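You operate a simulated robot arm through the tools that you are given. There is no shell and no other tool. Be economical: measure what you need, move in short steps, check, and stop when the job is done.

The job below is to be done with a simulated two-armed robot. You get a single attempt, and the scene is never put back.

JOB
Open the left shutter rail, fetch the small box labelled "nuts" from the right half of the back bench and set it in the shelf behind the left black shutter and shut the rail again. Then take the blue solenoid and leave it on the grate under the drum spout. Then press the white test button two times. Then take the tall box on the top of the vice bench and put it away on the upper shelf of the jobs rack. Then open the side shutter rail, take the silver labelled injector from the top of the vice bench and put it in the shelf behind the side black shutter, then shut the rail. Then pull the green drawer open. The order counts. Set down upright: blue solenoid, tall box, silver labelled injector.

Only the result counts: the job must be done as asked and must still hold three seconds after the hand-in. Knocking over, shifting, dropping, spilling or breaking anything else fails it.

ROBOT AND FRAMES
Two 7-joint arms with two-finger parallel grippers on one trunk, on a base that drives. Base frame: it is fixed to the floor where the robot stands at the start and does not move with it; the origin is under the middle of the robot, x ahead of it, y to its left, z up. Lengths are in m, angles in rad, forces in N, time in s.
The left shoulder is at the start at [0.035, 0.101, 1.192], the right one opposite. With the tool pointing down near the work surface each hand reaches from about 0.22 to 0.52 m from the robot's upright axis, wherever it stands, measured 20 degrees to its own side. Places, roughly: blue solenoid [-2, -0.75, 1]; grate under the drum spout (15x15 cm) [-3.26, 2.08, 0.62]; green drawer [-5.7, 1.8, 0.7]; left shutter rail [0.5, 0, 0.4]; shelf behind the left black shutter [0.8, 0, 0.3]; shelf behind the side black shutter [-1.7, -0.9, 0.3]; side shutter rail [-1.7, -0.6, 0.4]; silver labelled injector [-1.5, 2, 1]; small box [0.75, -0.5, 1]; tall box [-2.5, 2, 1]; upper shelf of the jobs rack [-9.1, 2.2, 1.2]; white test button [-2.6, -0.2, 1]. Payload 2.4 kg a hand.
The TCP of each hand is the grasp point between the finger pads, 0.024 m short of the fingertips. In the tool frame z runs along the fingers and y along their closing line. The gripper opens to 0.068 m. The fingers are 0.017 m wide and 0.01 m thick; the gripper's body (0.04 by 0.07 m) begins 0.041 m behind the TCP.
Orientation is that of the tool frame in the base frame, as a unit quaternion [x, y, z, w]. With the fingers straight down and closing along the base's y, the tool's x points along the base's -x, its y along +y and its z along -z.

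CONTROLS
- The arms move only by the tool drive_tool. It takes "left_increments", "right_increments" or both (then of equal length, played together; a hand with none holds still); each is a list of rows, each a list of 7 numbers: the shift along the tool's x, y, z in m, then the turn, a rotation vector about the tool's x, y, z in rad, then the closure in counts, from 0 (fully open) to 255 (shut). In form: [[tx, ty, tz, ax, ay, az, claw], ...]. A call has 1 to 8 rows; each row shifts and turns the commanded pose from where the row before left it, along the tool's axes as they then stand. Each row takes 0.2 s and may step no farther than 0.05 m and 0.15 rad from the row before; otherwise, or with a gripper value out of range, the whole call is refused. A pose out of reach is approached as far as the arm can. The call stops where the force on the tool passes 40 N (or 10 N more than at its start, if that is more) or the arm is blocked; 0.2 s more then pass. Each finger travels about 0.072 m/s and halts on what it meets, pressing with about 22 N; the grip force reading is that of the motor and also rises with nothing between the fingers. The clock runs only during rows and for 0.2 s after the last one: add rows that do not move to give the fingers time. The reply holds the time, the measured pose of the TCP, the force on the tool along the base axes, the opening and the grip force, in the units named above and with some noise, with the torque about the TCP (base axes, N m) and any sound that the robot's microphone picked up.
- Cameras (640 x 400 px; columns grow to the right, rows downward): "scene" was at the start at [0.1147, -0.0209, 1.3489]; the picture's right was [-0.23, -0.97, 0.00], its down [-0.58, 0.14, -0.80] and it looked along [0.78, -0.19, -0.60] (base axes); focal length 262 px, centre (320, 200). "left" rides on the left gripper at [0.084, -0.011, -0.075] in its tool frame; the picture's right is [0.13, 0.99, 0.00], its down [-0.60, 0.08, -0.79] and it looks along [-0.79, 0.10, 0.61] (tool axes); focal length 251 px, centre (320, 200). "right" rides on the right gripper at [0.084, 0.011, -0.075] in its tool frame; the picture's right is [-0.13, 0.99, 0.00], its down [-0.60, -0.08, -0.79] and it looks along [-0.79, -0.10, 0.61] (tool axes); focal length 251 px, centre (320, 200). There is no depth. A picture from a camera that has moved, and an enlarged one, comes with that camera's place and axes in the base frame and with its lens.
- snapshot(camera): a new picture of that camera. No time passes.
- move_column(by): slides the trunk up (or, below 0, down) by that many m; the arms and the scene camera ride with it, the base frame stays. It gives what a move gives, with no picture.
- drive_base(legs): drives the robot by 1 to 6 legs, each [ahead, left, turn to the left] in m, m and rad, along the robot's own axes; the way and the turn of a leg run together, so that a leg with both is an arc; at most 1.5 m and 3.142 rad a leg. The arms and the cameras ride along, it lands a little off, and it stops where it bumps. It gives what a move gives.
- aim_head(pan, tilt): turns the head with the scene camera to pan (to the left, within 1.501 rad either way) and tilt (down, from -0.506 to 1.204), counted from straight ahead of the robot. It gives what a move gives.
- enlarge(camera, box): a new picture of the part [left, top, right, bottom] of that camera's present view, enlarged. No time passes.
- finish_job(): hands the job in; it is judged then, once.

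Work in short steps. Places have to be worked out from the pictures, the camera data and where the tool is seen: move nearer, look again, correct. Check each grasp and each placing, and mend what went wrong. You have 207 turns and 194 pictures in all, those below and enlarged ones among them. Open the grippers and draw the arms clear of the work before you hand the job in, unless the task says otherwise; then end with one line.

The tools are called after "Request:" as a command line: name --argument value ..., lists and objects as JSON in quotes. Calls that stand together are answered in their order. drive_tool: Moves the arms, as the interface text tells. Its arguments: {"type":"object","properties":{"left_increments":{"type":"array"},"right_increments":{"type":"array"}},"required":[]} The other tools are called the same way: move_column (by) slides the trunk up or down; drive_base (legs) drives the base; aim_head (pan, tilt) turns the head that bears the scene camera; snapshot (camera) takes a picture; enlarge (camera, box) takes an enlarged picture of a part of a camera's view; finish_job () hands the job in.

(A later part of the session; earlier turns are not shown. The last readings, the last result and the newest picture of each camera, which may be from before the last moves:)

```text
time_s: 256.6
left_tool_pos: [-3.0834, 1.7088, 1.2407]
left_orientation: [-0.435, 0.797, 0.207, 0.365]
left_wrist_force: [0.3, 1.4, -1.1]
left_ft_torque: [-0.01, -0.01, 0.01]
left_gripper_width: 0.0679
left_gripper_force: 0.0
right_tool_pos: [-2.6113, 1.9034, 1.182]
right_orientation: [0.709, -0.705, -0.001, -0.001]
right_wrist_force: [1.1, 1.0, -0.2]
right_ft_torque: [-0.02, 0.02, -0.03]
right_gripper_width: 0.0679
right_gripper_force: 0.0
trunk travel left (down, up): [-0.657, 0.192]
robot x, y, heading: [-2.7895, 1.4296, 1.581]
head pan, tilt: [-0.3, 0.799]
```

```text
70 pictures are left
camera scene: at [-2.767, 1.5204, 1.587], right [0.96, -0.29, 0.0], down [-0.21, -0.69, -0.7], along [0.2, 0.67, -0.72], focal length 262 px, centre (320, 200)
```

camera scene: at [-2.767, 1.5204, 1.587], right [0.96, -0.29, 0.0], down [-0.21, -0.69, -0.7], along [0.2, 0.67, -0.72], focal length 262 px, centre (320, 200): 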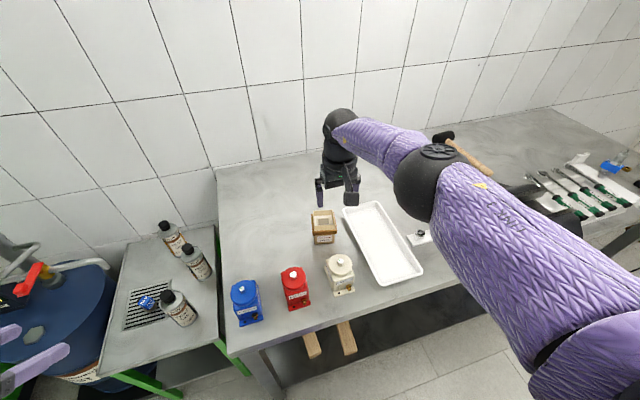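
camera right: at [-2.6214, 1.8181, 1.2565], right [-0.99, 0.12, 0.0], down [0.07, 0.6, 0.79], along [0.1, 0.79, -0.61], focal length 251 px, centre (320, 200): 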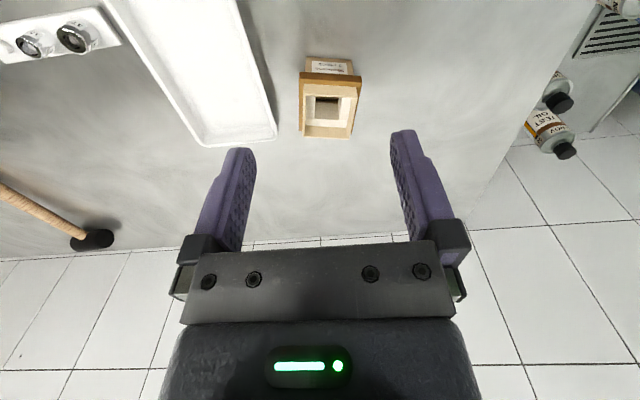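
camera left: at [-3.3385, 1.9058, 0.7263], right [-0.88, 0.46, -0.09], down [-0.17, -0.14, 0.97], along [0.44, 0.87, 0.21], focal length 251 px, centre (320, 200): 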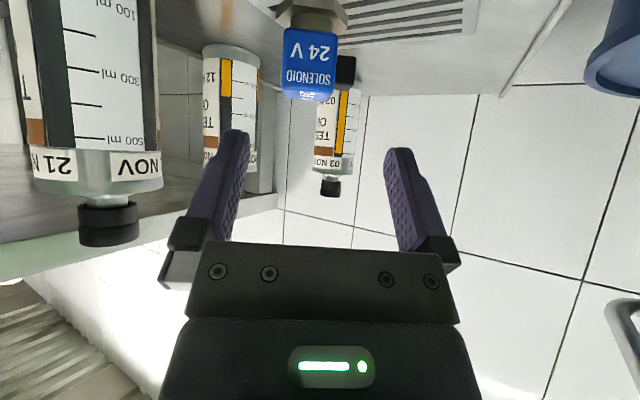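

Box top is at about (-2.61, 1.99, ~0.98–1.0), roughly 6–7 cm wide. I extend the arm forward and compensate with the trunk to keep reach.

Request:
drive_tool --right_increments '[[-0.03, 0, -0.03, 0, 0, 0, 0], [-0.03, 0, -0.03, 0, 0, 0, 0], [-0.02, 0, -0.03, 0, 0, 0, 0], [0, 0, -0.03, 0, 0, 0, 0]]'

Request:
move_column --by -0.21

Request:
snapshot --camera "right"

Request:
snapshot --camera "scene"

```text
time_s: 257.6
left_tool_pos: [-3.0837, 1.7091, 1.2405]
left_orientation: [-0.435, 0.797, 0.207, 0.365]
left_wrist_force: [-0.4, -0.3, -0.6]
left_ft_torque: [-0.01, 0.03, -0.01]
left_gripper_width: 0.068
left_gripper_force: 0.0
right_tool_pos: [-2.6145, 1.9051, 1.2534]
right_orientation: [0.709, -0.705, -0.001, -0.001]
right_wrist_force: [-1.0, 0.3, 0.0]
right_ft_torque: [-0.02, 0.01, 0.0]
right_gripper_width: 0.068
right_gripper_force: 0.0
right hand out of reach, approached as far as the arm can: row 1, 2, 3
trunk travel left (down, up): [-0.657, 0.192]
robot x, y, heading: [-2.7899, 1.4299, 1.581]
head pan, tilt: [-0.3, 0.799]
```

```text
time_s: 259.9
left_tool_pos: [-3.084, 1.7097, 1.0309]
left_orientation: [-0.435, 0.797, 0.207, 0.365]
left_wrist_force: [-0.4, -0.1, 0.5]
left_ft_torque: [0.02, 0.04, 0.03]
left_gripper_width: 0.068
left_gripper_force: 0.1
right_tool_pos: [-2.616, 1.9029, 1.042]
right_orientation: [0.71, -0.704, -0.001, -0.001]
right_wrist_force: [0.1, -0.2, 0.5]
right_ft_torque: [-0.02, -0.03, -0.02]
right_gripper_width: 0.0679
right_gripper_force: 0.1
trunk travel left (down, up): [-0.447, 0.402]
robot x, y, heading: [-2.7894, 1.4309, 1.576]
head pan, tilt: [-0.3, 0.799]
```

```text
69 pictures are left
camera right: at [-2.6258, 1.8177, 1.1166], right [-0.99, 0.12, 0.0], down [0.07, 0.6, 0.79], along [0.1, 0.79, -0.61], focal length 251 px, centre (320, 200)
```

right: 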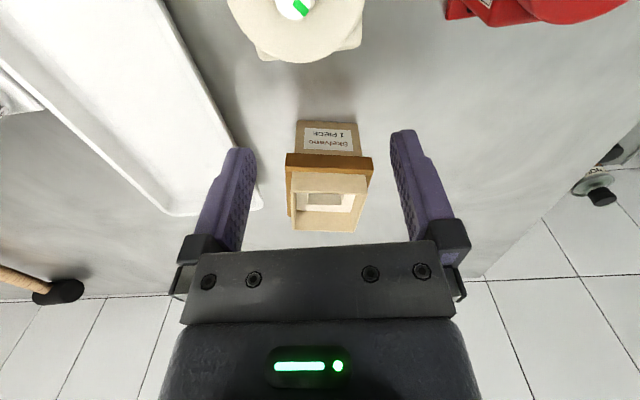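

```text
68 pictures are left
camera scene: at [-2.767, 1.5337, 1.3765], right [0.96, -0.29, 0.0], down [-0.21, -0.69, -0.7], along [0.2, 0.67, -0.72], focal length 262 px, centre (320, 200)
```

scene: 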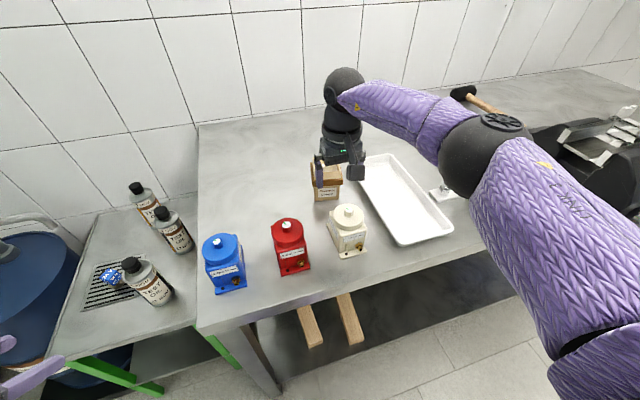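

Box top: centre (-2.610, 1.990), z≈0.988, ~5.7 cm wide, yawed ~0.14 rad. I rotate the tool +0.14 and reach over it.

Request:
drive_tool --right_increments '[[-0.03, -0.003, 0, 0, 0, 0.14, 0], [-0.03, -0.007, 0, 0, 0, 0, 0], [-0.025, -0.007, 0, 0, 0, 0, 0], [0, 0, 0, 0, 0, 0, 0]]'

Request:
snapshot --camera "right"

```text
time_s: 260.9
left_tool_pos: [-3.0831, 1.7089, 1.0294]
left_orientation: [-0.435, 0.797, 0.207, 0.364]
left_wrist_force: [-0.1, 0.2, 0.5]
left_ft_torque: [-0.02, 0.0, -0.01]
left_gripper_width: 0.0678
left_gripper_force: 0.1
right_tool_pos: [-2.6082, 1.9244, 1.0442]
right_orientation: [-0.658, 0.753, 0.0, 0.0]
right_wrist_force: [0.1, -0.7, 0.1]
right_ft_torque: [0.01, -0.04, 0.0]
right_gripper_width: 0.0678
right_gripper_force: 0.1
right hand out of reach, approached as far as the arm can: row 1, 2, 3
trunk travel left (down, up): [-0.447, 0.402]
robot x, y, heading: [-2.7912, 1.4296, 1.577]
head pan, tilt: [-0.3, 0.799]
```

```text
67 pictures are left
camera right: at [-2.6291, 1.8427, 1.1176], right [-0.97, 0.26, 0.0], down [0.16, 0.59, 0.79], along [0.21, 0.77, -0.61], focal length 251 px, centre (320, 200)
```

right: 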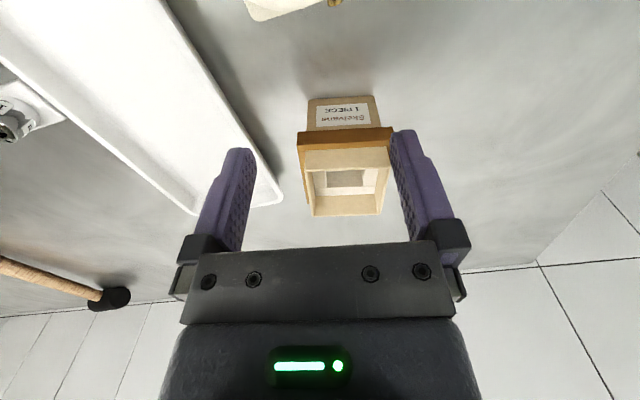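

At the reach limit, so I pitch the tool 0.35 forward to gain reach, then move over the box.

Request:
drive_tool --right_increments '[[0, 0, 0, 0, -0.12, 0, 0], [0, 0, 0, 0, -0.12, -0.03, 0], [0, 0, 0, 0, -0.11, 0, 0], [-0.028, 0.005, 0.0102, 0, 0, 0, 0], [-0.028, 0.005, 0.0102, 0, 0, 0, 0], [0, 0, 0, 0, 0, 0, 0]]'

Request:
snapshot --camera "right"

Request:
enlarge --camera "scene" --box '[270, 120, 410, 270]'

```text
time_s: 262.3
left_tool_pos: [-3.0848, 1.7094, 1.0307]
left_orientation: [-0.436, 0.796, 0.208, 0.364]
left_wrist_force: [-0.9, 0.4, 0.3]
left_ft_torque: [0.0, -0.02, 0.01]
left_gripper_width: 0.068
left_gripper_force: 0.1
right_tool_pos: [-2.6099, 1.9765, 1.0439]
right_orientation: [-0.659, 0.731, 0.116, 0.132]
right_wrist_force: [-0.1, -0.2, 0.2]
right_ft_torque: [0.04, 0.04, -0.01]
right_gripper_width: 0.0679
right_gripper_force: 0.0
right hand out of reach, approached as far as the arm can: row 5
trunk travel left (down, up): [-0.447, 0.402]
robot x, y, heading: [-2.7934, 1.4304, 1.576]
head pan, tilt: [-0.3, 0.799]
```

```text
66 pictures are left
camera right: at [-2.6311, 1.8721, 1.0858], right [-0.97, 0.22, 0.04], down [0.1, 0.28, 0.95], along [0.2, 0.93, -0.3], focal length 251 px, centre (320, 200)
```

right: 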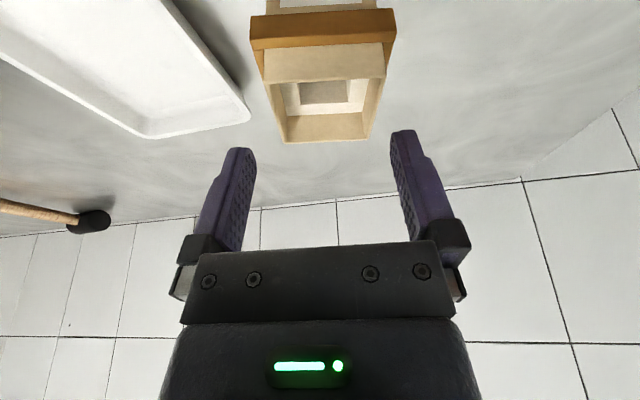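

```text
2.67 times, centred on (340, 195) of scene
camera zoom: at [-2.7672, 1.534, 1.3764], right [0.96, -0.29, 0.0], down [-0.21, -0.69, -0.7], along [0.2, 0.67, -0.72], focal length 698 px, centre (267, 213)
```

zoom: 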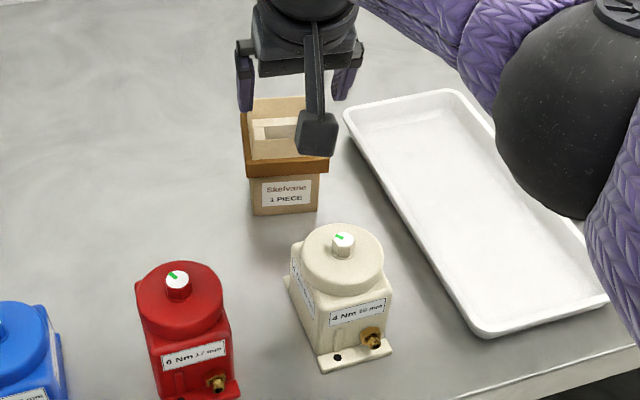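

The band near the top is ~6.7 cm, too wide, but the rim above the band is ~5.8 cm, so I'll grip the rim with the fingertips just above the band. Correct yaw and nudge the base 2 cm.

Request:
drive_base --legs '[[0.02, 0, 0]]'

Request:
drive_tool --right_increments '[[0, 0, 0, 0, 0, 0.06, 0], [0.005, 0, 0.014, 0, 0, 0, 0], [0.003, 0, 0.009, 0, 0, 0, 0], [0, 0, 0, 0, 0, 0, 0]]'

Request:
snapshot --camera "right"

Request:
enlarge --camera "scene" --box '[270, 120, 410, 270]'

```text
time_s: 263.1
left_tool_pos: [-3.0824, 1.7295, 1.0299]
left_orientation: [-0.435, 0.797, 0.206, 0.364]
left_wrist_force: [0.9, 0.2, 0.0]
left_ft_torque: [0.03, 0.02, -0.03]
left_gripper_width: 0.0678
left_gripper_force: 0.1
right_tool_pos: [-2.6114, 1.9959, 1.0435]
right_orientation: [-0.659, 0.731, 0.115, 0.131]
right_wrist_force: [0.0, -0.1, 0.1]
right_ft_torque: [-0.02, 0.0, 0.03]
right_gripper_width: 0.0683
right_gripper_force: 0.0
trunk travel left (down, up): [-0.447, 0.402]
robot x, y, heading: [-2.791, 1.4516, 1.576]
head pan, tilt: [-0.3, 0.799]
```

```text
time_s: 264.1
left_tool_pos: [-3.0842, 1.7294, 1.0307]
left_orientation: [-0.435, 0.797, 0.207, 0.364]
left_wrist_force: [0.6, 0.2, 0.3]
left_ft_torque: [0.01, 0.02, -0.04]
left_gripper_width: 0.068
left_gripper_force: 0.2
right_tool_pos: [-2.6104, 1.9965, 1.0207]
right_orientation: [-0.637, 0.751, 0.119, 0.129]
right_wrist_force: [-0.2, 1.2, -0.4]
right_ft_torque: [0.03, -0.01, 0.0]
right_gripper_width: 0.0682
right_gripper_force: 0.0
trunk travel left (down, up): [-0.447, 0.402]
robot x, y, heading: [-2.7875, 1.4491, 1.581]
head pan, tilt: [-0.3, 0.799]
```

```text
64 pictures are left
camera right: at [-2.6363, 1.8944, 1.0626], right [-0.96, 0.28, 0.06], down [0.14, 0.27, 0.95], along [0.25, 0.92, -0.3], focal length 251 px, centre (320, 200)
```

right: 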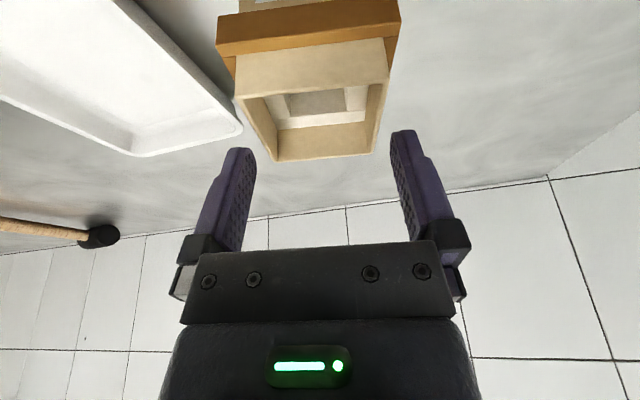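

```text
2.67 times, centred on (340, 195) of scene
camera zoom: at [-2.7671, 1.554, 1.3764], right [0.96, -0.29, 0.0], down [-0.21, -0.69, -0.7], along [0.2, 0.67, -0.72], focal length 698 px, centre (267, 213)
```

zoom: 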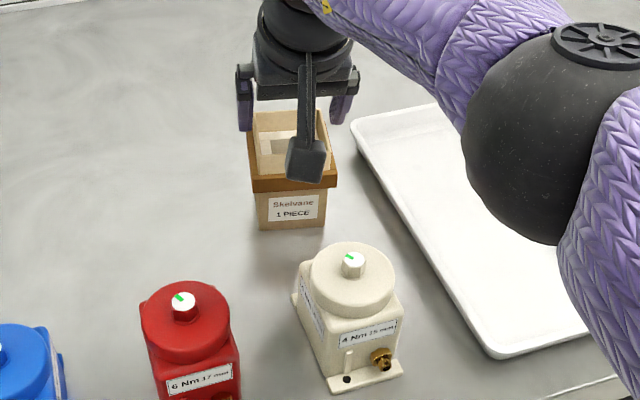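

Yaw and centring look right (offset <1 mm). I lower 2 cm around the rim and close.

Request:
drive_tool --right_increments '[[0.0035, 0, 0.0094, 0, 0, 0, 0], [0.0035, 0, 0.0094, 0, 0, 0, 0], [0, 0, 0, 0, 0, 0, 0]]'

Request:
snapshot --camera "right"

```text
time_s: 264.9
left_tool_pos: [-3.0845, 1.7286, 1.0304]
left_orientation: [-0.436, 0.796, 0.208, 0.365]
left_wrist_force: [0.1, 1.0, -0.2]
left_ft_torque: [-0.02, 0.0, 0.02]
left_gripper_width: 0.0682
left_gripper_force: 0.1
right_tool_pos: [-2.6098, 1.9939, 1.0002]
right_orientation: [-0.637, 0.75, 0.119, 0.129]
right_wrist_force: [-0.2, 0.5, -0.7]
right_ft_torque: [0.03, -0.02, 0.03]
right_gripper_width: 0.0679
right_gripper_force: 0.1
trunk travel left (down, up): [-0.447, 0.402]
robot x, y, heading: [-2.7868, 1.4505, 1.576]
head pan, tilt: [-0.3, 0.799]
```

```text
62 pictures are left
camera right: at [-2.6358, 1.893, 1.0422], right [-0.96, 0.28, 0.06], down [0.14, 0.28, 0.95], along [0.25, 0.92, -0.3], focal length 251 px, centre (320, 200)
```

right: 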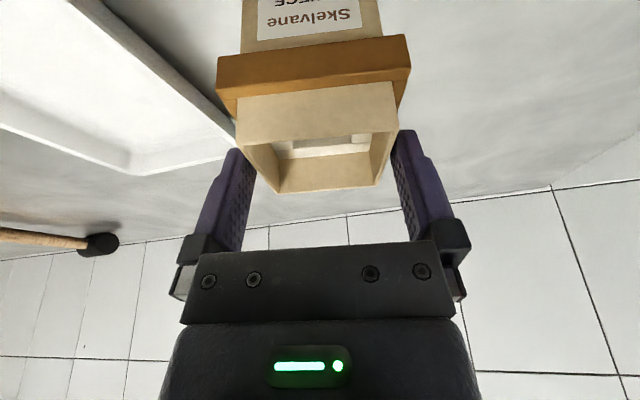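

Rim extends ~2 cm above the band; lower 6 mm more and close.

Request:
drive_tool --right_increments '[[0.002, 0, 0.0056, 0, 0, 0, 0], [0, 0, 0, 0, 0, 0, 0], [0, 0, 0, 0, 0, 0, 255], [0, 0, 0, 0, 0, 0, 255], [0, 0, 0, 0, 0, 0, 255]]'

Request:
snapshot --camera "right"

```text
time_s: 266.1
left_tool_pos: [-3.0845, 1.7276, 1.0303]
left_orientation: [-0.435, 0.797, 0.207, 0.365]
left_wrist_force: [-1.1, -0.2, 0.3]
left_ft_torque: [-0.02, -0.06, 0.01]
left_gripper_width: 0.0679
left_gripper_force: 0.0
right_tool_pos: [-2.6103, 1.9946, 0.996]
right_orientation: [-0.636, 0.75, 0.121, 0.131]
right_wrist_force: [4.2, 5.8, 36.0]
right_ft_torque: [0.36, -1.43, 0.19]
right_gripper_width: 0.0618
right_gripper_force: 22.0
trunk travel left (down, up): [-0.447, 0.402]
robot x, y, heading: [-2.7857, 1.4548, 1.576]
head pan, tilt: [-0.3, 0.799]
```

```text
61 pictures are left
camera right: at [-2.6363, 1.8913, 1.0379], right [-0.96, 0.28, 0.06], down [0.14, 0.27, 0.95], along [0.25, 0.92, -0.3], focal length 251 px, centre (320, 200)
```

right: 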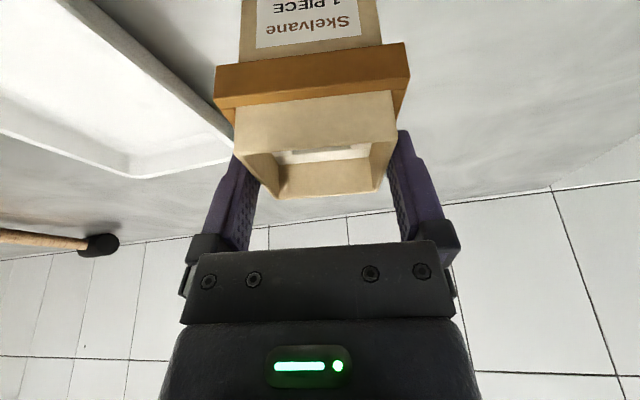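

Gripped at 0.0618, with the tips seated on the band. Lift by trunk and check.

Request:
move_column --by 0.08

Request:
snapshot --camera "right"

Request:
snapshot --camera "scene"

```text
time_s: 267.3
left_tool_pos: [-3.0828, 1.7292, 1.1118]
left_orientation: [-0.436, 0.797, 0.207, 0.364]
left_wrist_force: [0.2, 0.6, 0.4]
left_ft_torque: [0.06, -0.02, 0.0]
left_gripper_width: 0.0679
left_gripper_force: 0.1
right_tool_pos: [-2.6098, 1.9968, 1.0841]
right_orientation: [-0.636, 0.749, 0.126, 0.134]
right_wrist_force: [0.2, -0.2, -0.4]
right_ft_torque: [0.01, 0.0, -0.03]
right_gripper_width: 0.0615
right_gripper_force: 21.6
trunk travel left (down, up): [-0.527, 0.322]
robot x, y, heading: [-2.7877, 1.452, 1.58]
head pan, tilt: [-0.3, 0.799]
```

```text
60 pictures are left
camera right: at [-2.6366, 1.8921, 1.1233], right [-0.96, 0.28, 0.06], down [0.14, 0.26, 0.96], along [0.25, 0.93, -0.29], focal length 251 px, centre (320, 200)
```

right: 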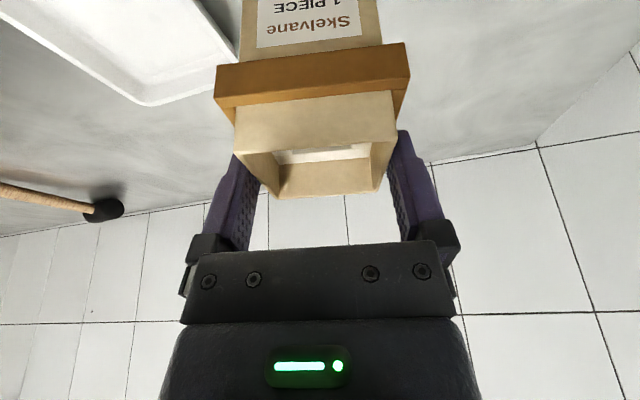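

```text
59 pictures are left
camera scene: at [-2.7671, 1.5468, 1.4567], right [0.96, -0.29, 0.0], down [-0.21, -0.69, -0.7], along [0.2, 0.67, -0.72], focal length 262 px, centre (320, 200)
```

scene: 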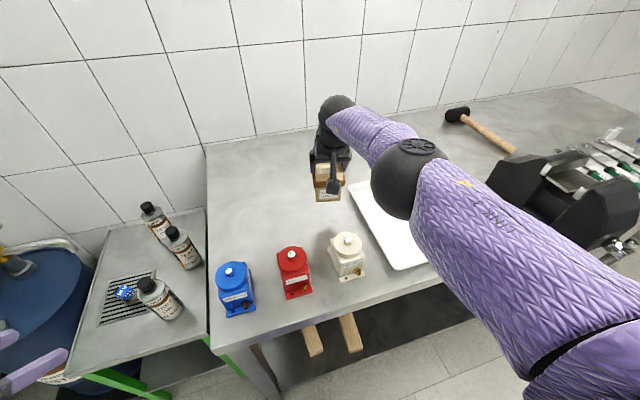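

Box is held and light. I raise the trunk, back away from the bench and strafe down the hall to the rack.

Request:
move_column --by 0.2

Request:
drive_base --legs '[[-0.8, 0, 0], [0, 1.5, 0], [0, 1.5, 0], [0, 1.5, 0]]'

Request:
aim_head --pan 0.7 --tilt 0.2

Request:
snapshot --camera "scene"

```text
time_s: 269.4
left_tool_pos: [-3.0837, 1.7297, 1.3103]
left_orientation: [-0.436, 0.796, 0.207, 0.365]
left_wrist_force: [-0.5, 1.1, -0.3]
left_ft_torque: [0.01, -0.01, 0.01]
left_gripper_width: 0.0679
left_gripper_force: 0.1
right_tool_pos: [-2.6106, 1.9926, 1.2929]
right_orientation: [-0.635, 0.748, 0.132, 0.14]
right_wrist_force: [0.0, 0.7, -0.2]
right_ft_torque: [0.01, 0.01, 0.01]
right_gripper_width: 0.0615
right_gripper_force: 21.7
trunk travel left (down, up): [-0.727, 0.122]
robot x, y, heading: [-2.7881, 1.4522, 1.581]
head pan, tilt: [-0.3, 0.799]
```

```text
time_s: 295.0
left_tool_pos: [-7.6339, 0.77, 1.3103]
left_orientation: [-0.451, 0.788, 0.215, 0.36]
left_wrist_force: [0.4, 0.0, -0.3]
left_ft_torque: [-0.01, 0.04, 0.04]
left_gripper_width: 0.068
left_gripper_force: 0.0
right_tool_pos: [-7.172, 1.0523, 1.2924]
right_orientation: [-0.649, 0.736, 0.135, 0.138]
right_wrist_force: [-0.5, 0.2, -0.6]
right_ft_torque: [0.0, -0.04, 0.04]
right_gripper_width: 0.0615
right_gripper_force: 21.7
trunk travel left (down, up): [-0.727, 0.122]
robot x, y, heading: [-7.3258, 0.5026, 1.621]
head pan, tilt: [-0.3, 0.799]
```

```text
time_s: 296.3
left_tool_pos: [-7.6344, 0.7691, 1.3114]
left_orientation: [-0.451, 0.788, 0.214, 0.361]
left_wrist_force: [0.3, 0.6, -0.3]
left_ft_torque: [0.01, -0.02, 0.0]
left_gripper_width: 0.0679
left_gripper_force: 0.1
right_tool_pos: [-7.1715, 1.0538, 1.2944]
right_orientation: [-0.649, 0.736, 0.136, 0.138]
right_wrist_force: [-0.6, 0.1, -0.2]
right_ft_torque: [0.0, 0.01, -0.04]
right_gripper_width: 0.0614
right_gripper_force: 22.0
trunk travel left (down, up): [-0.727, 0.122]
robot x, y, heading: [-7.3278, 0.5016, 1.618]
head pan, tilt: [0.7, 0.201]
```

```text
58 pictures are left
camera scene: at [-7.3934, 0.5828, 1.7105], right [0.73, 0.68, 0.0], down [0.14, -0.15, -0.98], along [-0.67, 0.72, -0.2], focal length 262 px, centre (320, 200)
```

scene: 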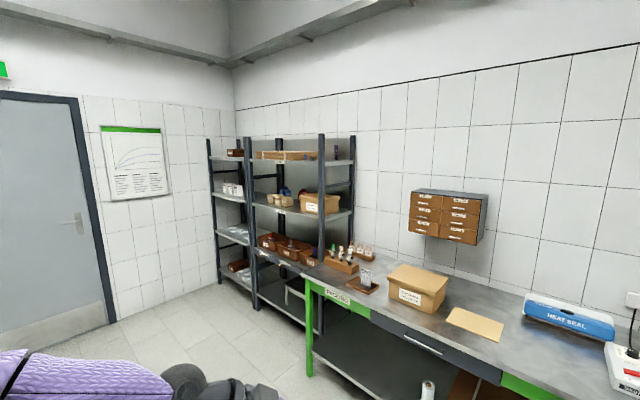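

Request:
enlarge --camera "scene" --box '[195, 120, 385, 340]'

```text
1.82 times, centred on (290, 230) of scene
camera zoom: at [-7.3934, 0.5828, 1.7105], right [0.73, 0.68, 0.0], down [0.14, -0.15, -0.98], along [-0.67, 0.72, -0.2], focal length 476 px, centre (374, 146)
```

zoom: 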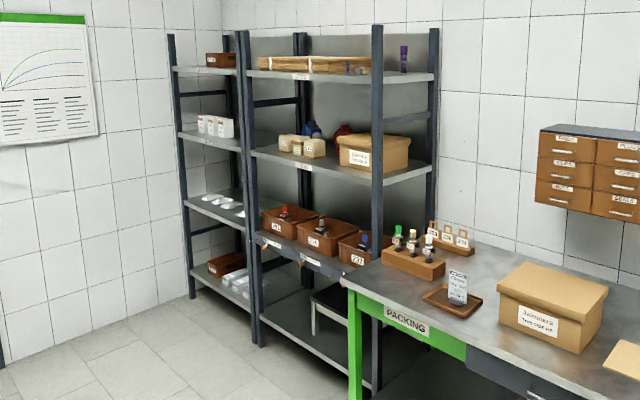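

The right bay is centred near x≈-9.1. I move closer to read the shelf labels.

Request:
drive_base --legs '[[0, 1.45, -0.05], [0.35, 0.1, 0]]'

Request:
aim_head --pan 0.15 --tilt 0.4

Request:
snapshot --camera "scene"

```text
time_s: 305.5
left_tool_pos: [-9.1955, 1.0916, 1.3087]
left_orientation: [-0.438, 0.795, 0.208, 0.364]
left_wrist_force: [-0.4, 0.1, 0.0]
left_ft_torque: [0.02, 0.0, 0.0]
left_gripper_width: 0.0678
left_gripper_force: 0.0
right_tool_pos: [-8.723, 1.3577, 1.2936]
right_orientation: [-0.636, 0.747, 0.133, 0.139]
right_wrist_force: [0.3, 0.5, -0.7]
right_ft_torque: [-0.01, -0.03, -0.01]
right_gripper_width: 0.0614
right_gripper_force: 22.3
trunk travel left (down, up): [-0.727, 0.122]
robot x, y, heading: [-8.9003, 0.8136, 1.583]
head pan, tilt: [0.7, 0.201]
```

```text
time_s: 306.5
left_tool_pos: [-9.196, 1.0902, 1.3112]
left_orientation: [-0.437, 0.796, 0.207, 0.364]
left_wrist_force: [0.3, -0.1, 0.3]
left_ft_torque: [0.03, -0.01, 0.0]
left_gripper_width: 0.0679
left_gripper_force: 0.0
right_tool_pos: [-8.7232, 1.3576, 1.2932]
right_orientation: [-0.636, 0.747, 0.132, 0.14]
right_wrist_force: [0.6, -1.3, -0.2]
right_ft_torque: [-0.03, 0.02, 0.02]
right_gripper_width: 0.0612
right_gripper_force: 22.0
trunk travel left (down, up): [-0.727, 0.122]
robot x, y, heading: [-8.8986, 0.8137, 1.577]
head pan, tilt: [0.15, 0.4]
```

```text
56 pictures are left
camera scene: at [-8.9157, 0.9165, 1.692], right [0.99, 0.16, 0.0], down [0.06, -0.38, -0.92], along [-0.15, 0.91, -0.39], focal length 262 px, centre (320, 200)
```

scene: 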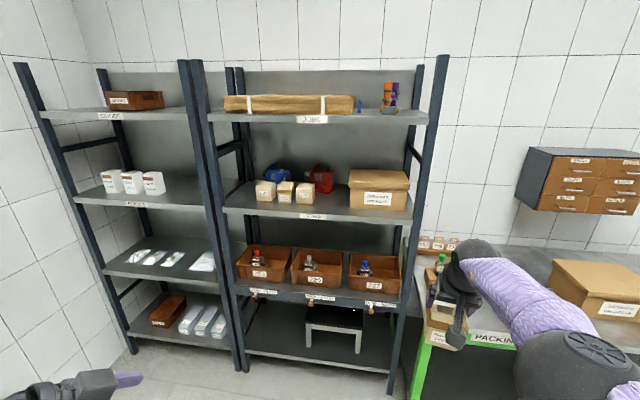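

Request:
enlarge --camera "scene" --box '[200, 80, 440, 240]'

```text
2.50 times, centred on (320, 160) of scene
camera zoom: at [-8.9157, 0.9165, 1.692], right [0.99, 0.16, 0.0], down [0.06, -0.38, -0.92], along [-0.15, 0.91, -0.39], focal length 654 px, centre (320, 300)
```

zoom: 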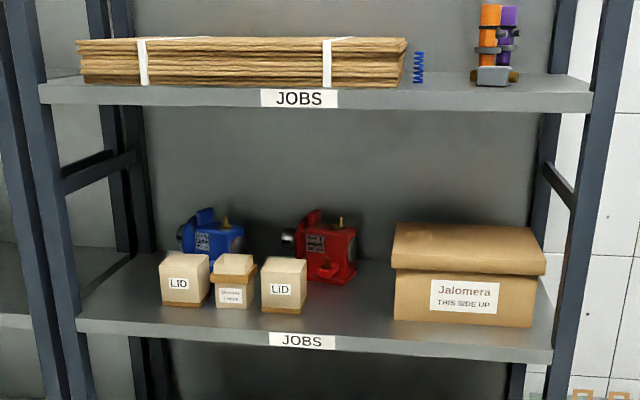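

Both shelves read JOBS; the z≈1.17 one matches the given place (and holds an identical box). Free gap is at x≈-9.04 between the LID box and the big carton. I line up and drive partly in.

Request:
move_column --by 0.012

Request:
drive_base --legs '[[0, 0.325, 0], [0.42, 0, 0]]'

Request:
aim_head --pan -0.2 --tilt 0.5

Request:
snapshot --camera "scene"

Request:
snapshot --camera "right"

```text
time_s: 307.1
left_tool_pos: [-9.1956, 1.0906, 1.3228]
left_orientation: [-0.437, 0.795, 0.209, 0.364]
left_wrist_force: [0.0, 0.4, 0.1]
left_ft_torque: [0.02, -0.01, 0.06]
left_gripper_width: 0.0681
left_gripper_force: 0.0
right_tool_pos: [-8.7237, 1.3577, 1.306]
right_orientation: [-0.636, 0.747, 0.133, 0.139]
right_wrist_force: [0.0, -0.5, -0.6]
right_ft_torque: [0.02, 0.0, -0.01]
right_gripper_width: 0.0616
right_gripper_force: 22.6
trunk travel left (down, up): [-0.739, 0.11]
robot x, y, heading: [-8.8974, 0.813, 1.587]
head pan, tilt: [0.15, 0.4]
```

```text
time_s: 311.4
left_tool_pos: [-9.5255, 1.5121, 1.3221]
left_orientation: [-0.437, 0.796, 0.208, 0.364]
left_wrist_force: [0.6, 0.5, -0.1]
left_ft_torque: [-0.06, -0.01, 0.03]
left_gripper_width: 0.0683
left_gripper_force: 0.1
right_tool_pos: [-9.053, 1.778, 1.304]
right_orientation: [-0.636, 0.747, 0.132, 0.14]
right_wrist_force: [-0.1, 0.1, -0.5]
right_ft_torque: [-0.04, -0.01, 0.01]
right_gripper_width: 0.0616
right_gripper_force: 22.0
trunk travel left (down, up): [-0.739, 0.11]
robot x, y, heading: [-9.2264, 1.2363, 1.58]
head pan, tilt: [0.15, 0.4]
```

```text
time_s: 312.3
left_tool_pos: [-9.525, 1.511, 1.3227]
left_orientation: [-0.437, 0.795, 0.208, 0.364]
left_wrist_force: [0.3, 0.7, -0.2]
left_ft_torque: [-0.02, -0.02, 0.04]
left_gripper_width: 0.068
left_gripper_force: 0.0
right_tool_pos: [-9.0529, 1.7779, 1.3056]
right_orientation: [-0.636, 0.747, 0.133, 0.14]
right_wrist_force: [0.5, -0.3, -0.7]
right_ft_torque: [-0.02, 0.01, -0.02]
right_gripper_width: 0.0616
right_gripper_force: 22.4
trunk travel left (down, up): [-0.739, 0.11]
robot x, y, heading: [-9.2319, 1.2344, 1.583]
head pan, tilt: [-0.201, 0.499]
```

```text
54 pictures are left
camera scene: at [-9.214, 1.3345, 1.6949], right [0.98, -0.19, 0.0], down [-0.09, -0.47, -0.88], along [0.17, 0.86, -0.48], focal length 262 px, centre (320, 200)
```

scene: 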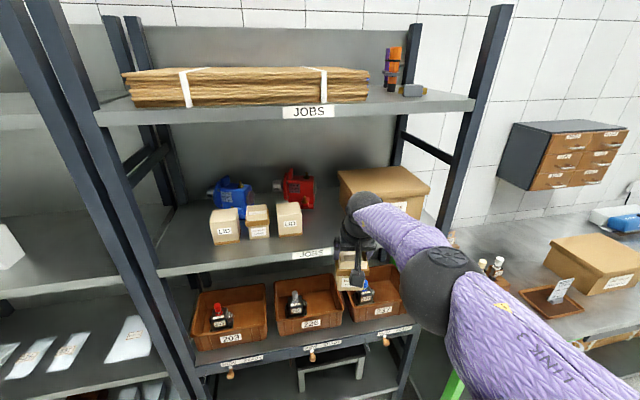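

```text
53 pictures are left
camera right: at [-9.0785, 1.6734, 1.343], right [-0.96, 0.27, 0.07], down [0.14, 0.24, 0.96], along [0.25, 0.93, -0.27], focal length 251 px, centre (320, 200)
```

right: 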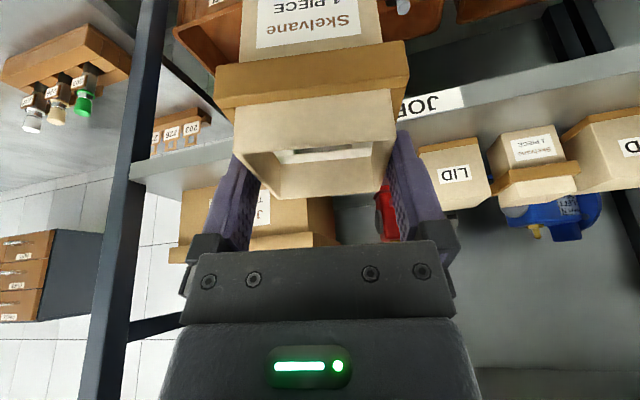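

Gap centre x≈-9.05 matches the hand. Drive in 0.26 m (hand top 1.49 < shelf above 1.55).

Request:
drive_base --legs '[[0.262, 0, 0]]'

Request:
snapshot --camera "scene"

Request:
snapshot --camera "right"

```text
time_s: 314.2
left_tool_pos: [-9.5288, 1.7748, 1.3215]
left_orientation: [-0.437, 0.796, 0.207, 0.364]
left_wrist_force: [0.3, -0.1, -0.1]
left_ft_torque: [0.04, -0.02, -0.03]
left_gripper_width: 0.068
left_gripper_force: 0.0
right_tool_pos: [-9.0551, 2.0401, 1.3043]
right_orientation: [-0.635, 0.748, 0.132, 0.139]
right_wrist_force: [0.2, -0.5, -0.9]
right_ft_torque: [0.01, -0.01, 0.03]
right_gripper_width: 0.0613
right_gripper_force: 22.4
trunk travel left (down, up): [-0.739, 0.11]
robot x, y, heading: [-9.233, 1.4987, 1.586]
head pan, tilt: [-0.201, 0.499]
```

```text
52 pictures are left
camera scene: at [-9.2164, 1.5979, 1.6948], right [0.98, -0.19, 0.0], down [-0.09, -0.47, -0.88], along [0.17, 0.86, -0.48], focal length 262 px, centre (320, 200)
```

scene: 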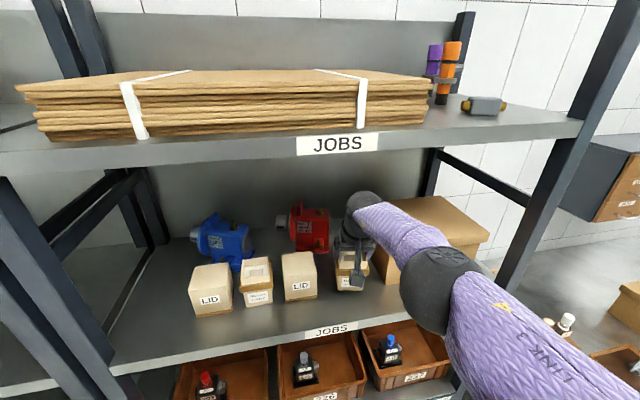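

```text
51 pictures are left
camera right: at [-9.0808, 1.9364, 1.3427], right [-0.96, 0.27, 0.07], down [0.14, 0.24, 0.96], along [0.25, 0.93, -0.27], focal length 251 px, centre (320, 200)
```

right: 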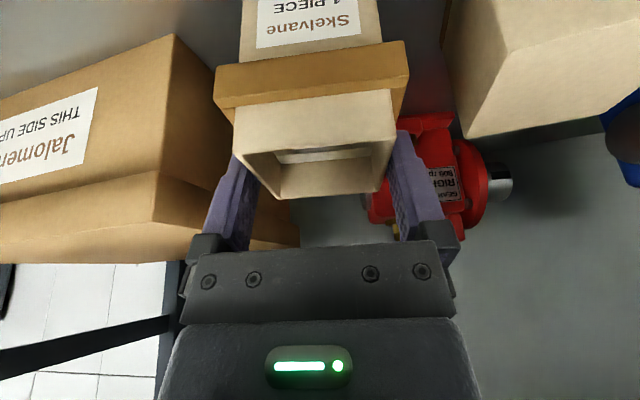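

Between both neighbours. Lower slowly until contact.

Request:
move_column --by -0.03

Request:
move_column --by -0.012

Request:
enlarge --camera "scene" --box '[180, 170, 480, 350]'

```text
time_s: 314.9
left_tool_pos: [-9.5292, 1.7731, 1.2921]
left_orientation: [-0.436, 0.796, 0.208, 0.365]
left_wrist_force: [0.6, -1.1, 0.0]
left_ft_torque: [0.01, -0.01, -0.02]
left_gripper_width: 0.068
left_gripper_force: 0.0
right_tool_pos: [-9.0562, 2.0396, 1.2776]
right_orientation: [-0.634, 0.748, 0.134, 0.142]
right_wrist_force: [-0.5, 6.9, 26.4]
right_ft_torque: [-0.06, -0.64, 0.18]
right_gripper_width: 0.0614
right_gripper_force: 22.2
trunk travel left (down, up): [-0.709, 0.14]
robot x, y, heading: [-9.2275, 1.496, 1.587]
head pan, tilt: [-0.201, 0.499]
```

```text
time_s: 315.2
left_tool_pos: [-9.5284, 1.7718, 1.2913]
left_orientation: [-0.436, 0.796, 0.207, 0.365]
left_wrist_force: [-0.1, 0.0, -0.5]
left_ft_torque: [0.01, -0.02, -0.02]
left_gripper_width: 0.0681
left_gripper_force: 0.1
right_tool_pos: [-9.056, 2.0393, 1.2781]
right_orientation: [-0.634, 0.747, 0.136, 0.144]
right_wrist_force: [-2.1, -3.1, 13.1]
right_ft_torque: [-0.75, -0.1, -0.17]
right_gripper_width: 0.0616
right_gripper_force: 22.7
trunk travel left (down, up): [-0.707, 0.142]
robot x, y, heading: [-9.2336, 1.4952, 1.582]
head pan, tilt: [-0.201, 0.499]
stopped: the force on the tool passed its limit at 49 N (the readings are from after the stop); the commanded pose is now the measured one
```

```text
2.13 times, centred on (330, 260) of scene
camera zoom: at [-9.2172, 1.595, 1.6633], right [0.98, -0.19, 0.0], down [-0.09, -0.47, -0.88], along [0.17, 0.86, -0.48], focal length 558 px, centre (299, 72)
```

zoom: 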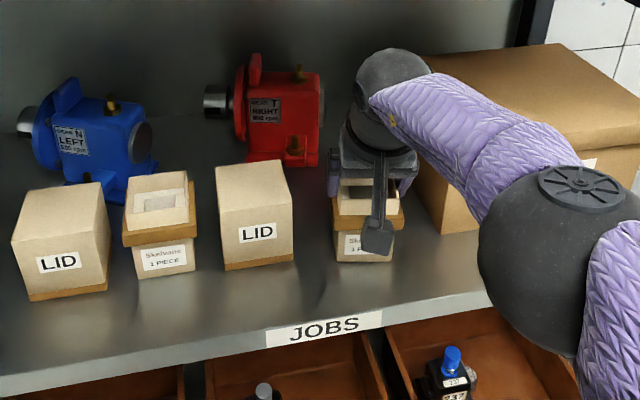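

Contact made; the box stands on the shelf. Open and lift off straight, then check.

Request:
drive_tool --right_increments '[[0, 0, 0, 0, 0, 0, 0], [0, 0, 0, 0, 0, 0, 0], [0, 0, 0, 0, 0, 0, 0]]'

Request:
move_column --by 0.035

Request:
snapshot --camera "right"

```text
time_s: 316.0
left_tool_pos: [-9.5287, 1.7739, 1.2906]
left_orientation: [-0.437, 0.796, 0.208, 0.364]
left_wrist_force: [0.2, -0.6, -0.6]
left_ft_torque: [0.06, -0.03, -0.02]
left_gripper_width: 0.0679
left_gripper_force: 0.0
right_tool_pos: [-9.0566, 2.0406, 1.2783]
right_orientation: [-0.636, 0.747, 0.136, 0.143]
right_wrist_force: [-2.2, 3.1, 15.7]
right_ft_torque: [0.04, -0.26, 0.09]
right_gripper_width: 0.0644
right_gripper_force: 0.1
trunk travel left (down, up): [-0.707, 0.142]
robot x, y, heading: [-9.2326, 1.4969, 1.582]
head pan, tilt: [-0.201, 0.499]
```

```text
time_s: 316.8
left_tool_pos: [-9.528, 1.7746, 1.3261]
left_orientation: [-0.437, 0.796, 0.207, 0.364]
left_wrist_force: [-0.1, -0.4, 0.7]
left_ft_torque: [0.0, 0.01, 0.03]
left_gripper_width: 0.0681
left_gripper_force: 0.0
right_tool_pos: [-9.0554, 2.041, 1.3107]
right_orientation: [-0.635, 0.748, 0.136, 0.141]
right_wrist_force: [0.2, 0.8, 0.5]
right_ft_torque: [0.01, 0.0, 0.01]
right_gripper_width: 0.068
right_gripper_force: 0.1
trunk travel left (down, up): [-0.742, 0.107]
robot x, y, heading: [-9.2312, 1.4951, 1.58]
head pan, tilt: [-0.201, 0.499]
```

```text
49 pictures are left
camera right: at [-9.0805, 1.9369, 1.3481], right [-0.96, 0.27, 0.07], down [0.14, 0.23, 0.96], along [0.25, 0.93, -0.26], focal length 251 px, centre (320, 200)
```

right: 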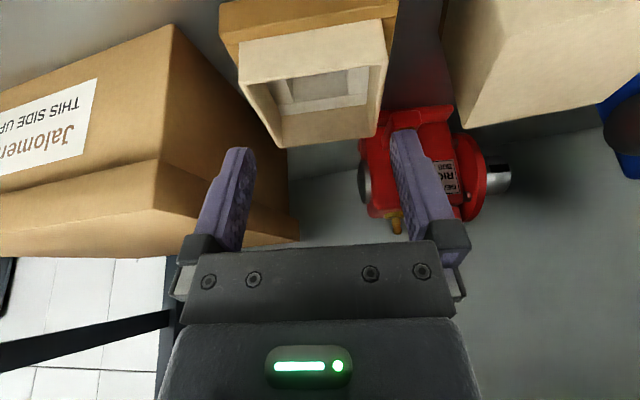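

Fingers are clear above the rim. Back out and verify.

Request:
drive_base --legs '[[-0.5, 0, 0]]'

Request:
enlarge --camera "scene" --box '[180, 140, 460, 320]'

```text
time_s: 319.8
left_tool_pos: [-9.5237, 1.2658, 1.3256]
left_orientation: [-0.439, 0.795, 0.209, 0.364]
left_wrist_force: [-0.5, 0.8, 0.3]
left_ft_torque: [0.02, -0.02, 0.0]
left_gripper_width: 0.068
left_gripper_force: 0.1
right_tool_pos: [-9.0526, 1.5357, 1.3117]
right_orientation: [-0.638, 0.745, 0.135, 0.141]
right_wrist_force: [0.3, -0.1, -0.1]
right_ft_torque: [-0.01, -0.03, -0.02]
right_gripper_width: 0.0681
right_gripper_force: 0.0
trunk travel left (down, up): [-0.742, 0.107]
robot x, y, heading: [-9.2292, 0.994, 1.588]
head pan, tilt: [-0.201, 0.499]
```

```text
2.22 times, centred on (320, 230) of scene
camera zoom: at [-9.2105, 1.0903, 1.6983], right [0.98, -0.18, 0.0], down [-0.09, -0.47, -0.88], along [0.16, 0.86, -0.48], focal length 582 px, centre (320, 133)
```

zoom: 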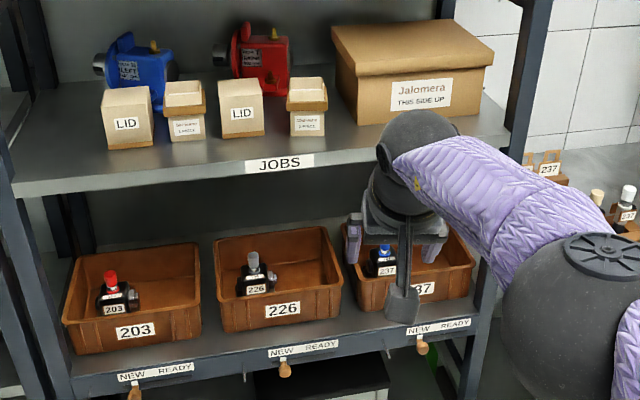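

Tall box placed upright. Now back to the workshop end; I strafe right ~7.5 m to in front of the vice bench's right part and inspect the injector.

Request:
drive_base --legs '[[-0.2, 0, -0.017], [0, -1.5, 0], [0, -1.5, 0], [0, -1.5, 0], [0, -1.5, 0], [0, -1.5, 0]]'

Request:
aim_head --pan -0.1 --tilt 0.55

Request:
snapshot --camera "scene"

```text
time_s: 356.6
left_tool_pos: [-2.0232, 1.3511, 1.3257]
left_orientation: [-0.466, 0.78, 0.221, 0.356]
left_wrist_force: [0.5, -0.2, -1.0]
left_ft_torque: [0.0, -0.03, 0.02]
left_gripper_width: 0.068
left_gripper_force: 0.0
right_tool_pos: [-1.571, 1.6525, 1.3106]
right_orientation: [-0.662, 0.723, 0.141, 0.137]
right_wrist_force: [-0.9, 0.6, 0.0]
right_ft_torque: [0.03, 0.02, 0.01]
right_gripper_width: 0.0683
right_gripper_force: 0.1
trunk travel left (down, up): [-0.742, 0.107]
robot x, y, heading: [-1.7083, 1.0974, 1.65]
head pan, tilt: [-0.201, 0.499]
```

```text
time_s: 357.3
left_tool_pos: [-2.0243, 1.3514, 1.3268]
left_orientation: [-0.465, 0.78, 0.22, 0.356]
left_wrist_force: [-0.7, -0.3, 1.1]
left_ft_torque: [-0.04, -0.02, -0.01]
left_gripper_width: 0.068
left_gripper_force: 0.0
right_tool_pos: [-1.5715, 1.6517, 1.3117]
right_orientation: [-0.662, 0.723, 0.141, 0.137]
right_wrist_force: [0.7, 0.2, 0.7]
right_ft_torque: [-0.04, 0.01, 0.02]
right_gripper_width: 0.068
right_gripper_force: 0.1
trunk travel left (down, up): [-0.742, 0.107]
robot x, y, heading: [-1.7118, 1.1003, 1.653]
head pan, tilt: [-0.099, 0.55]
```

```text
47 pictures are left
camera scene: at [-1.7096, 1.1975, 1.6937], right [1.0, -0.02, 0.0], down [-0.01, -0.52, -0.85], along [0.01, 0.85, -0.52], focal length 262 px, centre (320, 200)
```

scene: 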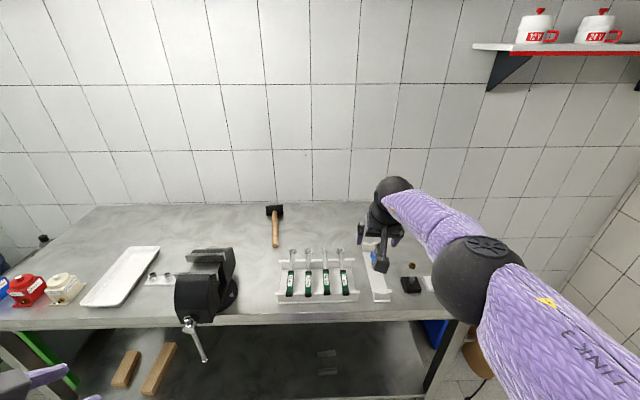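

Request:
snapshot --camera "right"

```text
46 pictures are left
camera right: at [-1.5902, 1.5469, 1.3484], right [-0.98, 0.2, 0.07], down [0.12, 0.24, 0.96], along [0.18, 0.95, -0.26], focal length 251 px, centre (320, 200)
```

right: 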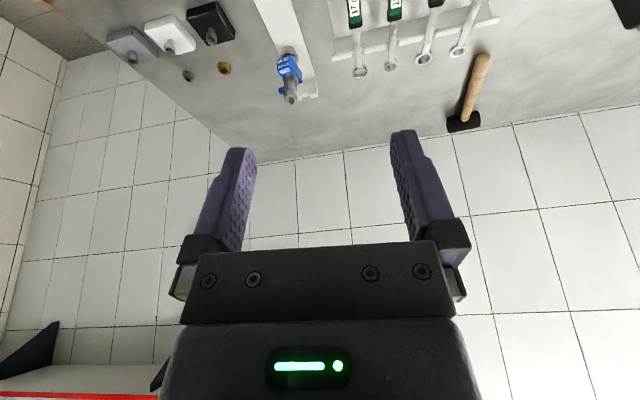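

Request:
enlarge --camera "right" --box '[90, 0, 340, 130]'

```text
2.56 times, centred on (215, 65) of right
camera zoom: at [-1.5902, 1.5469, 1.3484], right [-0.98, 0.2, 0.07], down [0.12, 0.24, 0.96], along [0.18, 0.95, -0.26], focal length 644 px, centre (589, 546)
```

zoom: 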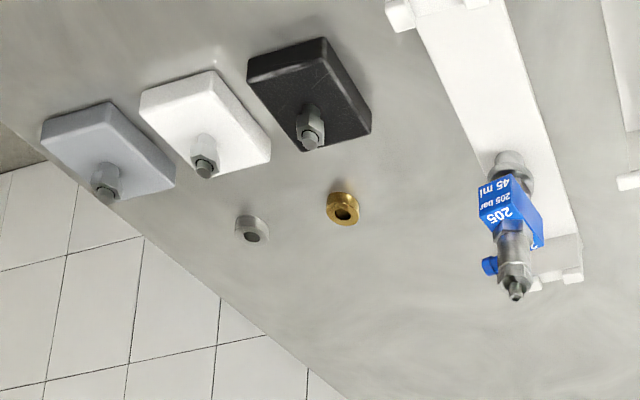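

That is the injector: silver, labelled "205", standing upright at ≈(-1.469, 1.955). First the side shutter: I reconfigure the left arm (translate in, then rotate to forward/rolled), and turn to face the side bench.

Request:
drive_base --legs '[[-0.35, 0, 0], [0, 0, -1.61], [0, 0, -1.61]]'

Request:
drive_tool --left_increments '[[-0.04, -0.0145, 0.0084, 0, 0, 0, 0], [-0.04, -0.0145, 0.0084, 0, 0, 0, 0], [-0.04, -0.0145, 0.0084, 0, 0, 0, 0], [-0.04, -0.0145, 0.0084, 0, 0, 0, 0], [-0.04, -0.0145, 0.0084, 0, 0, 0, 0], [-0.04, -0.0145, 0.0084, 0, 0, 0, 0], [-0.04, -0.0145, 0.0084, 0, 0, 0, 0], [-0.04, -0.0145, 0.0084, 0, 0, 0, 0]]'

Request:
drive_tool --left_increments '[[0, 0, 0, -0.0846, -0.0096, 0.1137, 0], [0, 0, 0, -0.0846, -0.0096, 0.1137, 0], [0, 0, 0, -0.0846, -0.0096, 0.1137, 0], [0, 0, 0, -0.0846, -0.0096, 0.1137, 0], [0, 0, 0, -0.0846, -0.0096, 0.1137, 0], [0, 0, 0, -0.0846, -0.0096, 0.1137, 0], [0, 0, 0, -0.0846, -0.0096, 0.1137, 0], [0, 0, 0, -0.0846, -0.0096, 0.1137, 0]]'

Request:
drive_tool --left_increments '[[0, 0, 0, -0.0846, -0.0096, 0.1137, 0], [0, 0, 0, -0.0846, -0.0096, 0.1137, 0], [0, 0, 0, -0.0846, -0.0096, 0.1137, 0], [0, 0, 0, 0, 0, 0, 0]]'

Request:
aim_head --pan 0 --tilt 0.8

Request:
snapshot --camera "scene"

```text
time_s: 367.3
left_tool_pos: [-1.3781, 0.4822, 1.3254]
left_orientation: [0.791, 0.447, -0.361, 0.212]
left_wrist_force: [0.2, -0.5, 0.0]
left_ft_torque: [0.01, 0.02, 0.01]
left_gripper_width: 0.0681
left_gripper_force: 0.1
right_tool_pos: [-1.8436, 0.2025, 1.3104]
right_orientation: [0.738, 0.645, -0.14, 0.138]
right_wrist_force: [-0.5, 0.2, 0.2]
right_ft_torque: [0.0, 0.01, 0.01]
right_gripper_width: 0.068
right_gripper_force: 0.1
trunk travel left (down, up): [-0.742, 0.107]
robot x, y, heading: [-1.6825, 0.7552, -1.531]
head pan, tilt: [-0.099, 0.55]
```

```text
time_s: 369.1
left_tool_pos: [-1.6149, 0.32, 1.5216]
left_orientation: [0.791, 0.447, -0.36, 0.212]
left_wrist_force: [0.3, -1.1, -0.7]
left_ft_torque: [0.01, 0.0, 0.0]
left_gripper_width: 0.0678
left_gripper_force: 0.1
right_tool_pos: [-1.845, 0.2022, 1.3114]
right_orientation: [0.738, 0.645, -0.14, 0.138]
right_wrist_force: [0.0, -0.3, -0.2]
right_ft_torque: [0.02, 0.02, -0.01]
right_gripper_width: 0.0681
right_gripper_force: 0.1
trunk travel left (down, up): [-0.742, 0.107]
robot x, y, heading: [-1.6807, 0.7534, -1.53]
head pan, tilt: [-0.099, 0.55]
```

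```text
time_s: 370.9
left_tool_pos: [-1.6117, 0.3196, 1.5228]
left_orientation: [0.777, 0.145, -0.098, 0.605]
left_wrist_force: [-0.1, 0.4, -0.1]
left_ft_torque: [0.0, 0.02, 0.0]
left_gripper_width: 0.0678
left_gripper_force: 0.1
right_tool_pos: [-1.8431, 0.2029, 1.3115]
right_orientation: [0.739, 0.645, -0.141, 0.138]
right_wrist_force: [0.0, -0.1, -1.6]
right_ft_torque: [-0.01, 0.01, -0.03]
right_gripper_width: 0.068
right_gripper_force: 0.2
trunk travel left (down, up): [-0.742, 0.107]
robot x, y, heading: [-1.6802, 0.7483, -1.535]
head pan, tilt: [-0.099, 0.55]
```

```text
time_s: 371.9
left_tool_pos: [-1.6122, 0.3203, 1.5248]
left_orientation: [0.706, 0.013, 0.013, 0.708]
left_wrist_force: [-1.5, -0.1, 0.0]
left_ft_torque: [0.02, 0.0, 0.0]
left_gripper_width: 0.068
left_gripper_force: 0.1
right_tool_pos: [-1.8435, 0.2029, 1.3109]
right_orientation: [0.738, 0.645, -0.139, 0.137]
right_wrist_force: [0.1, 0.4, 0.0]
right_ft_torque: [0.01, 0.02, 0.0]
right_gripper_width: 0.0679
right_gripper_force: 0.0
trunk travel left (down, up): [-0.742, 0.107]
robot x, y, heading: [-1.6801, 0.7531, -1.539]
head pan, tilt: [-0.099, 0.55]
```

```text
time_s: 372.7
left_tool_pos: [-1.6116, 0.3218, 1.5234]
left_orientation: [0.707, 0.014, 0.014, 0.707]
left_wrist_force: [0.4, 0.3, 0.1]
left_ft_torque: [-0.02, -0.01, -0.01]
left_gripper_width: 0.0678
left_gripper_force: 0.1
right_tool_pos: [-1.8437, 0.2035, 1.3112]
right_orientation: [0.739, 0.645, -0.14, 0.137]
right_wrist_force: [0.6, 0.3, 0.8]
right_ft_torque: [-0.02, 0.0, 0.02]
right_gripper_width: 0.0678
right_gripper_force: 0.0
trunk travel left (down, up): [-0.742, 0.107]
robot x, y, heading: [-1.6778, 0.7491, -1.537]
head pan, tilt: [0.0, 0.799]
```

```text
44 pictures are left
camera scene: at [-1.6785, 0.6598, 1.6723], right [-1.0, -0.04, 0.0], down [-0.03, 0.72, -0.7], along [0.03, -0.7, -0.72], focal length 262 px, centre (320, 200)
```

scene: 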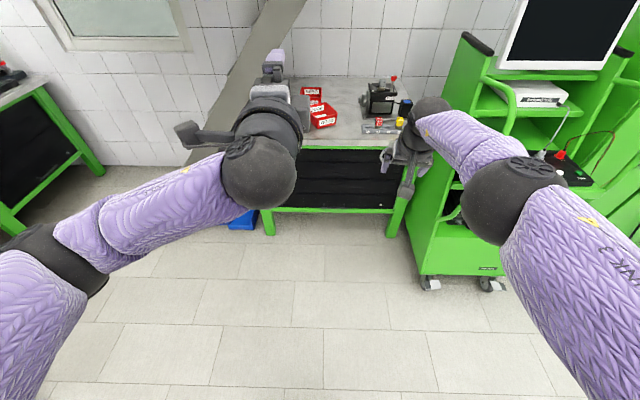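

Left tool is now forward with vertical closing. I zoom on the side shutter's handle.

Request:
enlarge --camera "scene" --box '[250, 130, 420, 240]'

```text
3.64 times, centred on (335, 185) of scene
camera zoom: at [-1.6785, 0.6598, 1.6723], right [-1.0, -0.04, 0.0], down [-0.03, 0.72, -0.7], along [0.03, -0.7, -0.72], focal length 952 px, centre (266, 254)
```

zoom: 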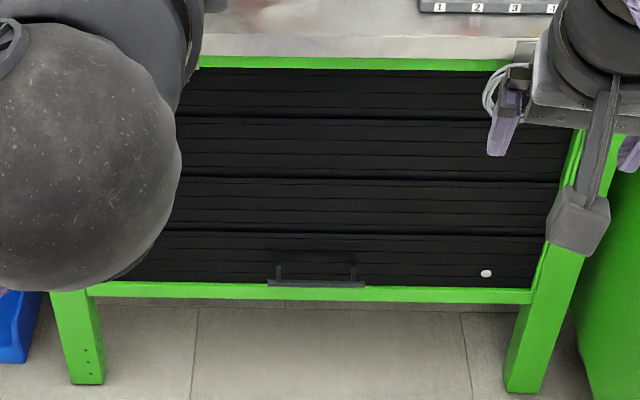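

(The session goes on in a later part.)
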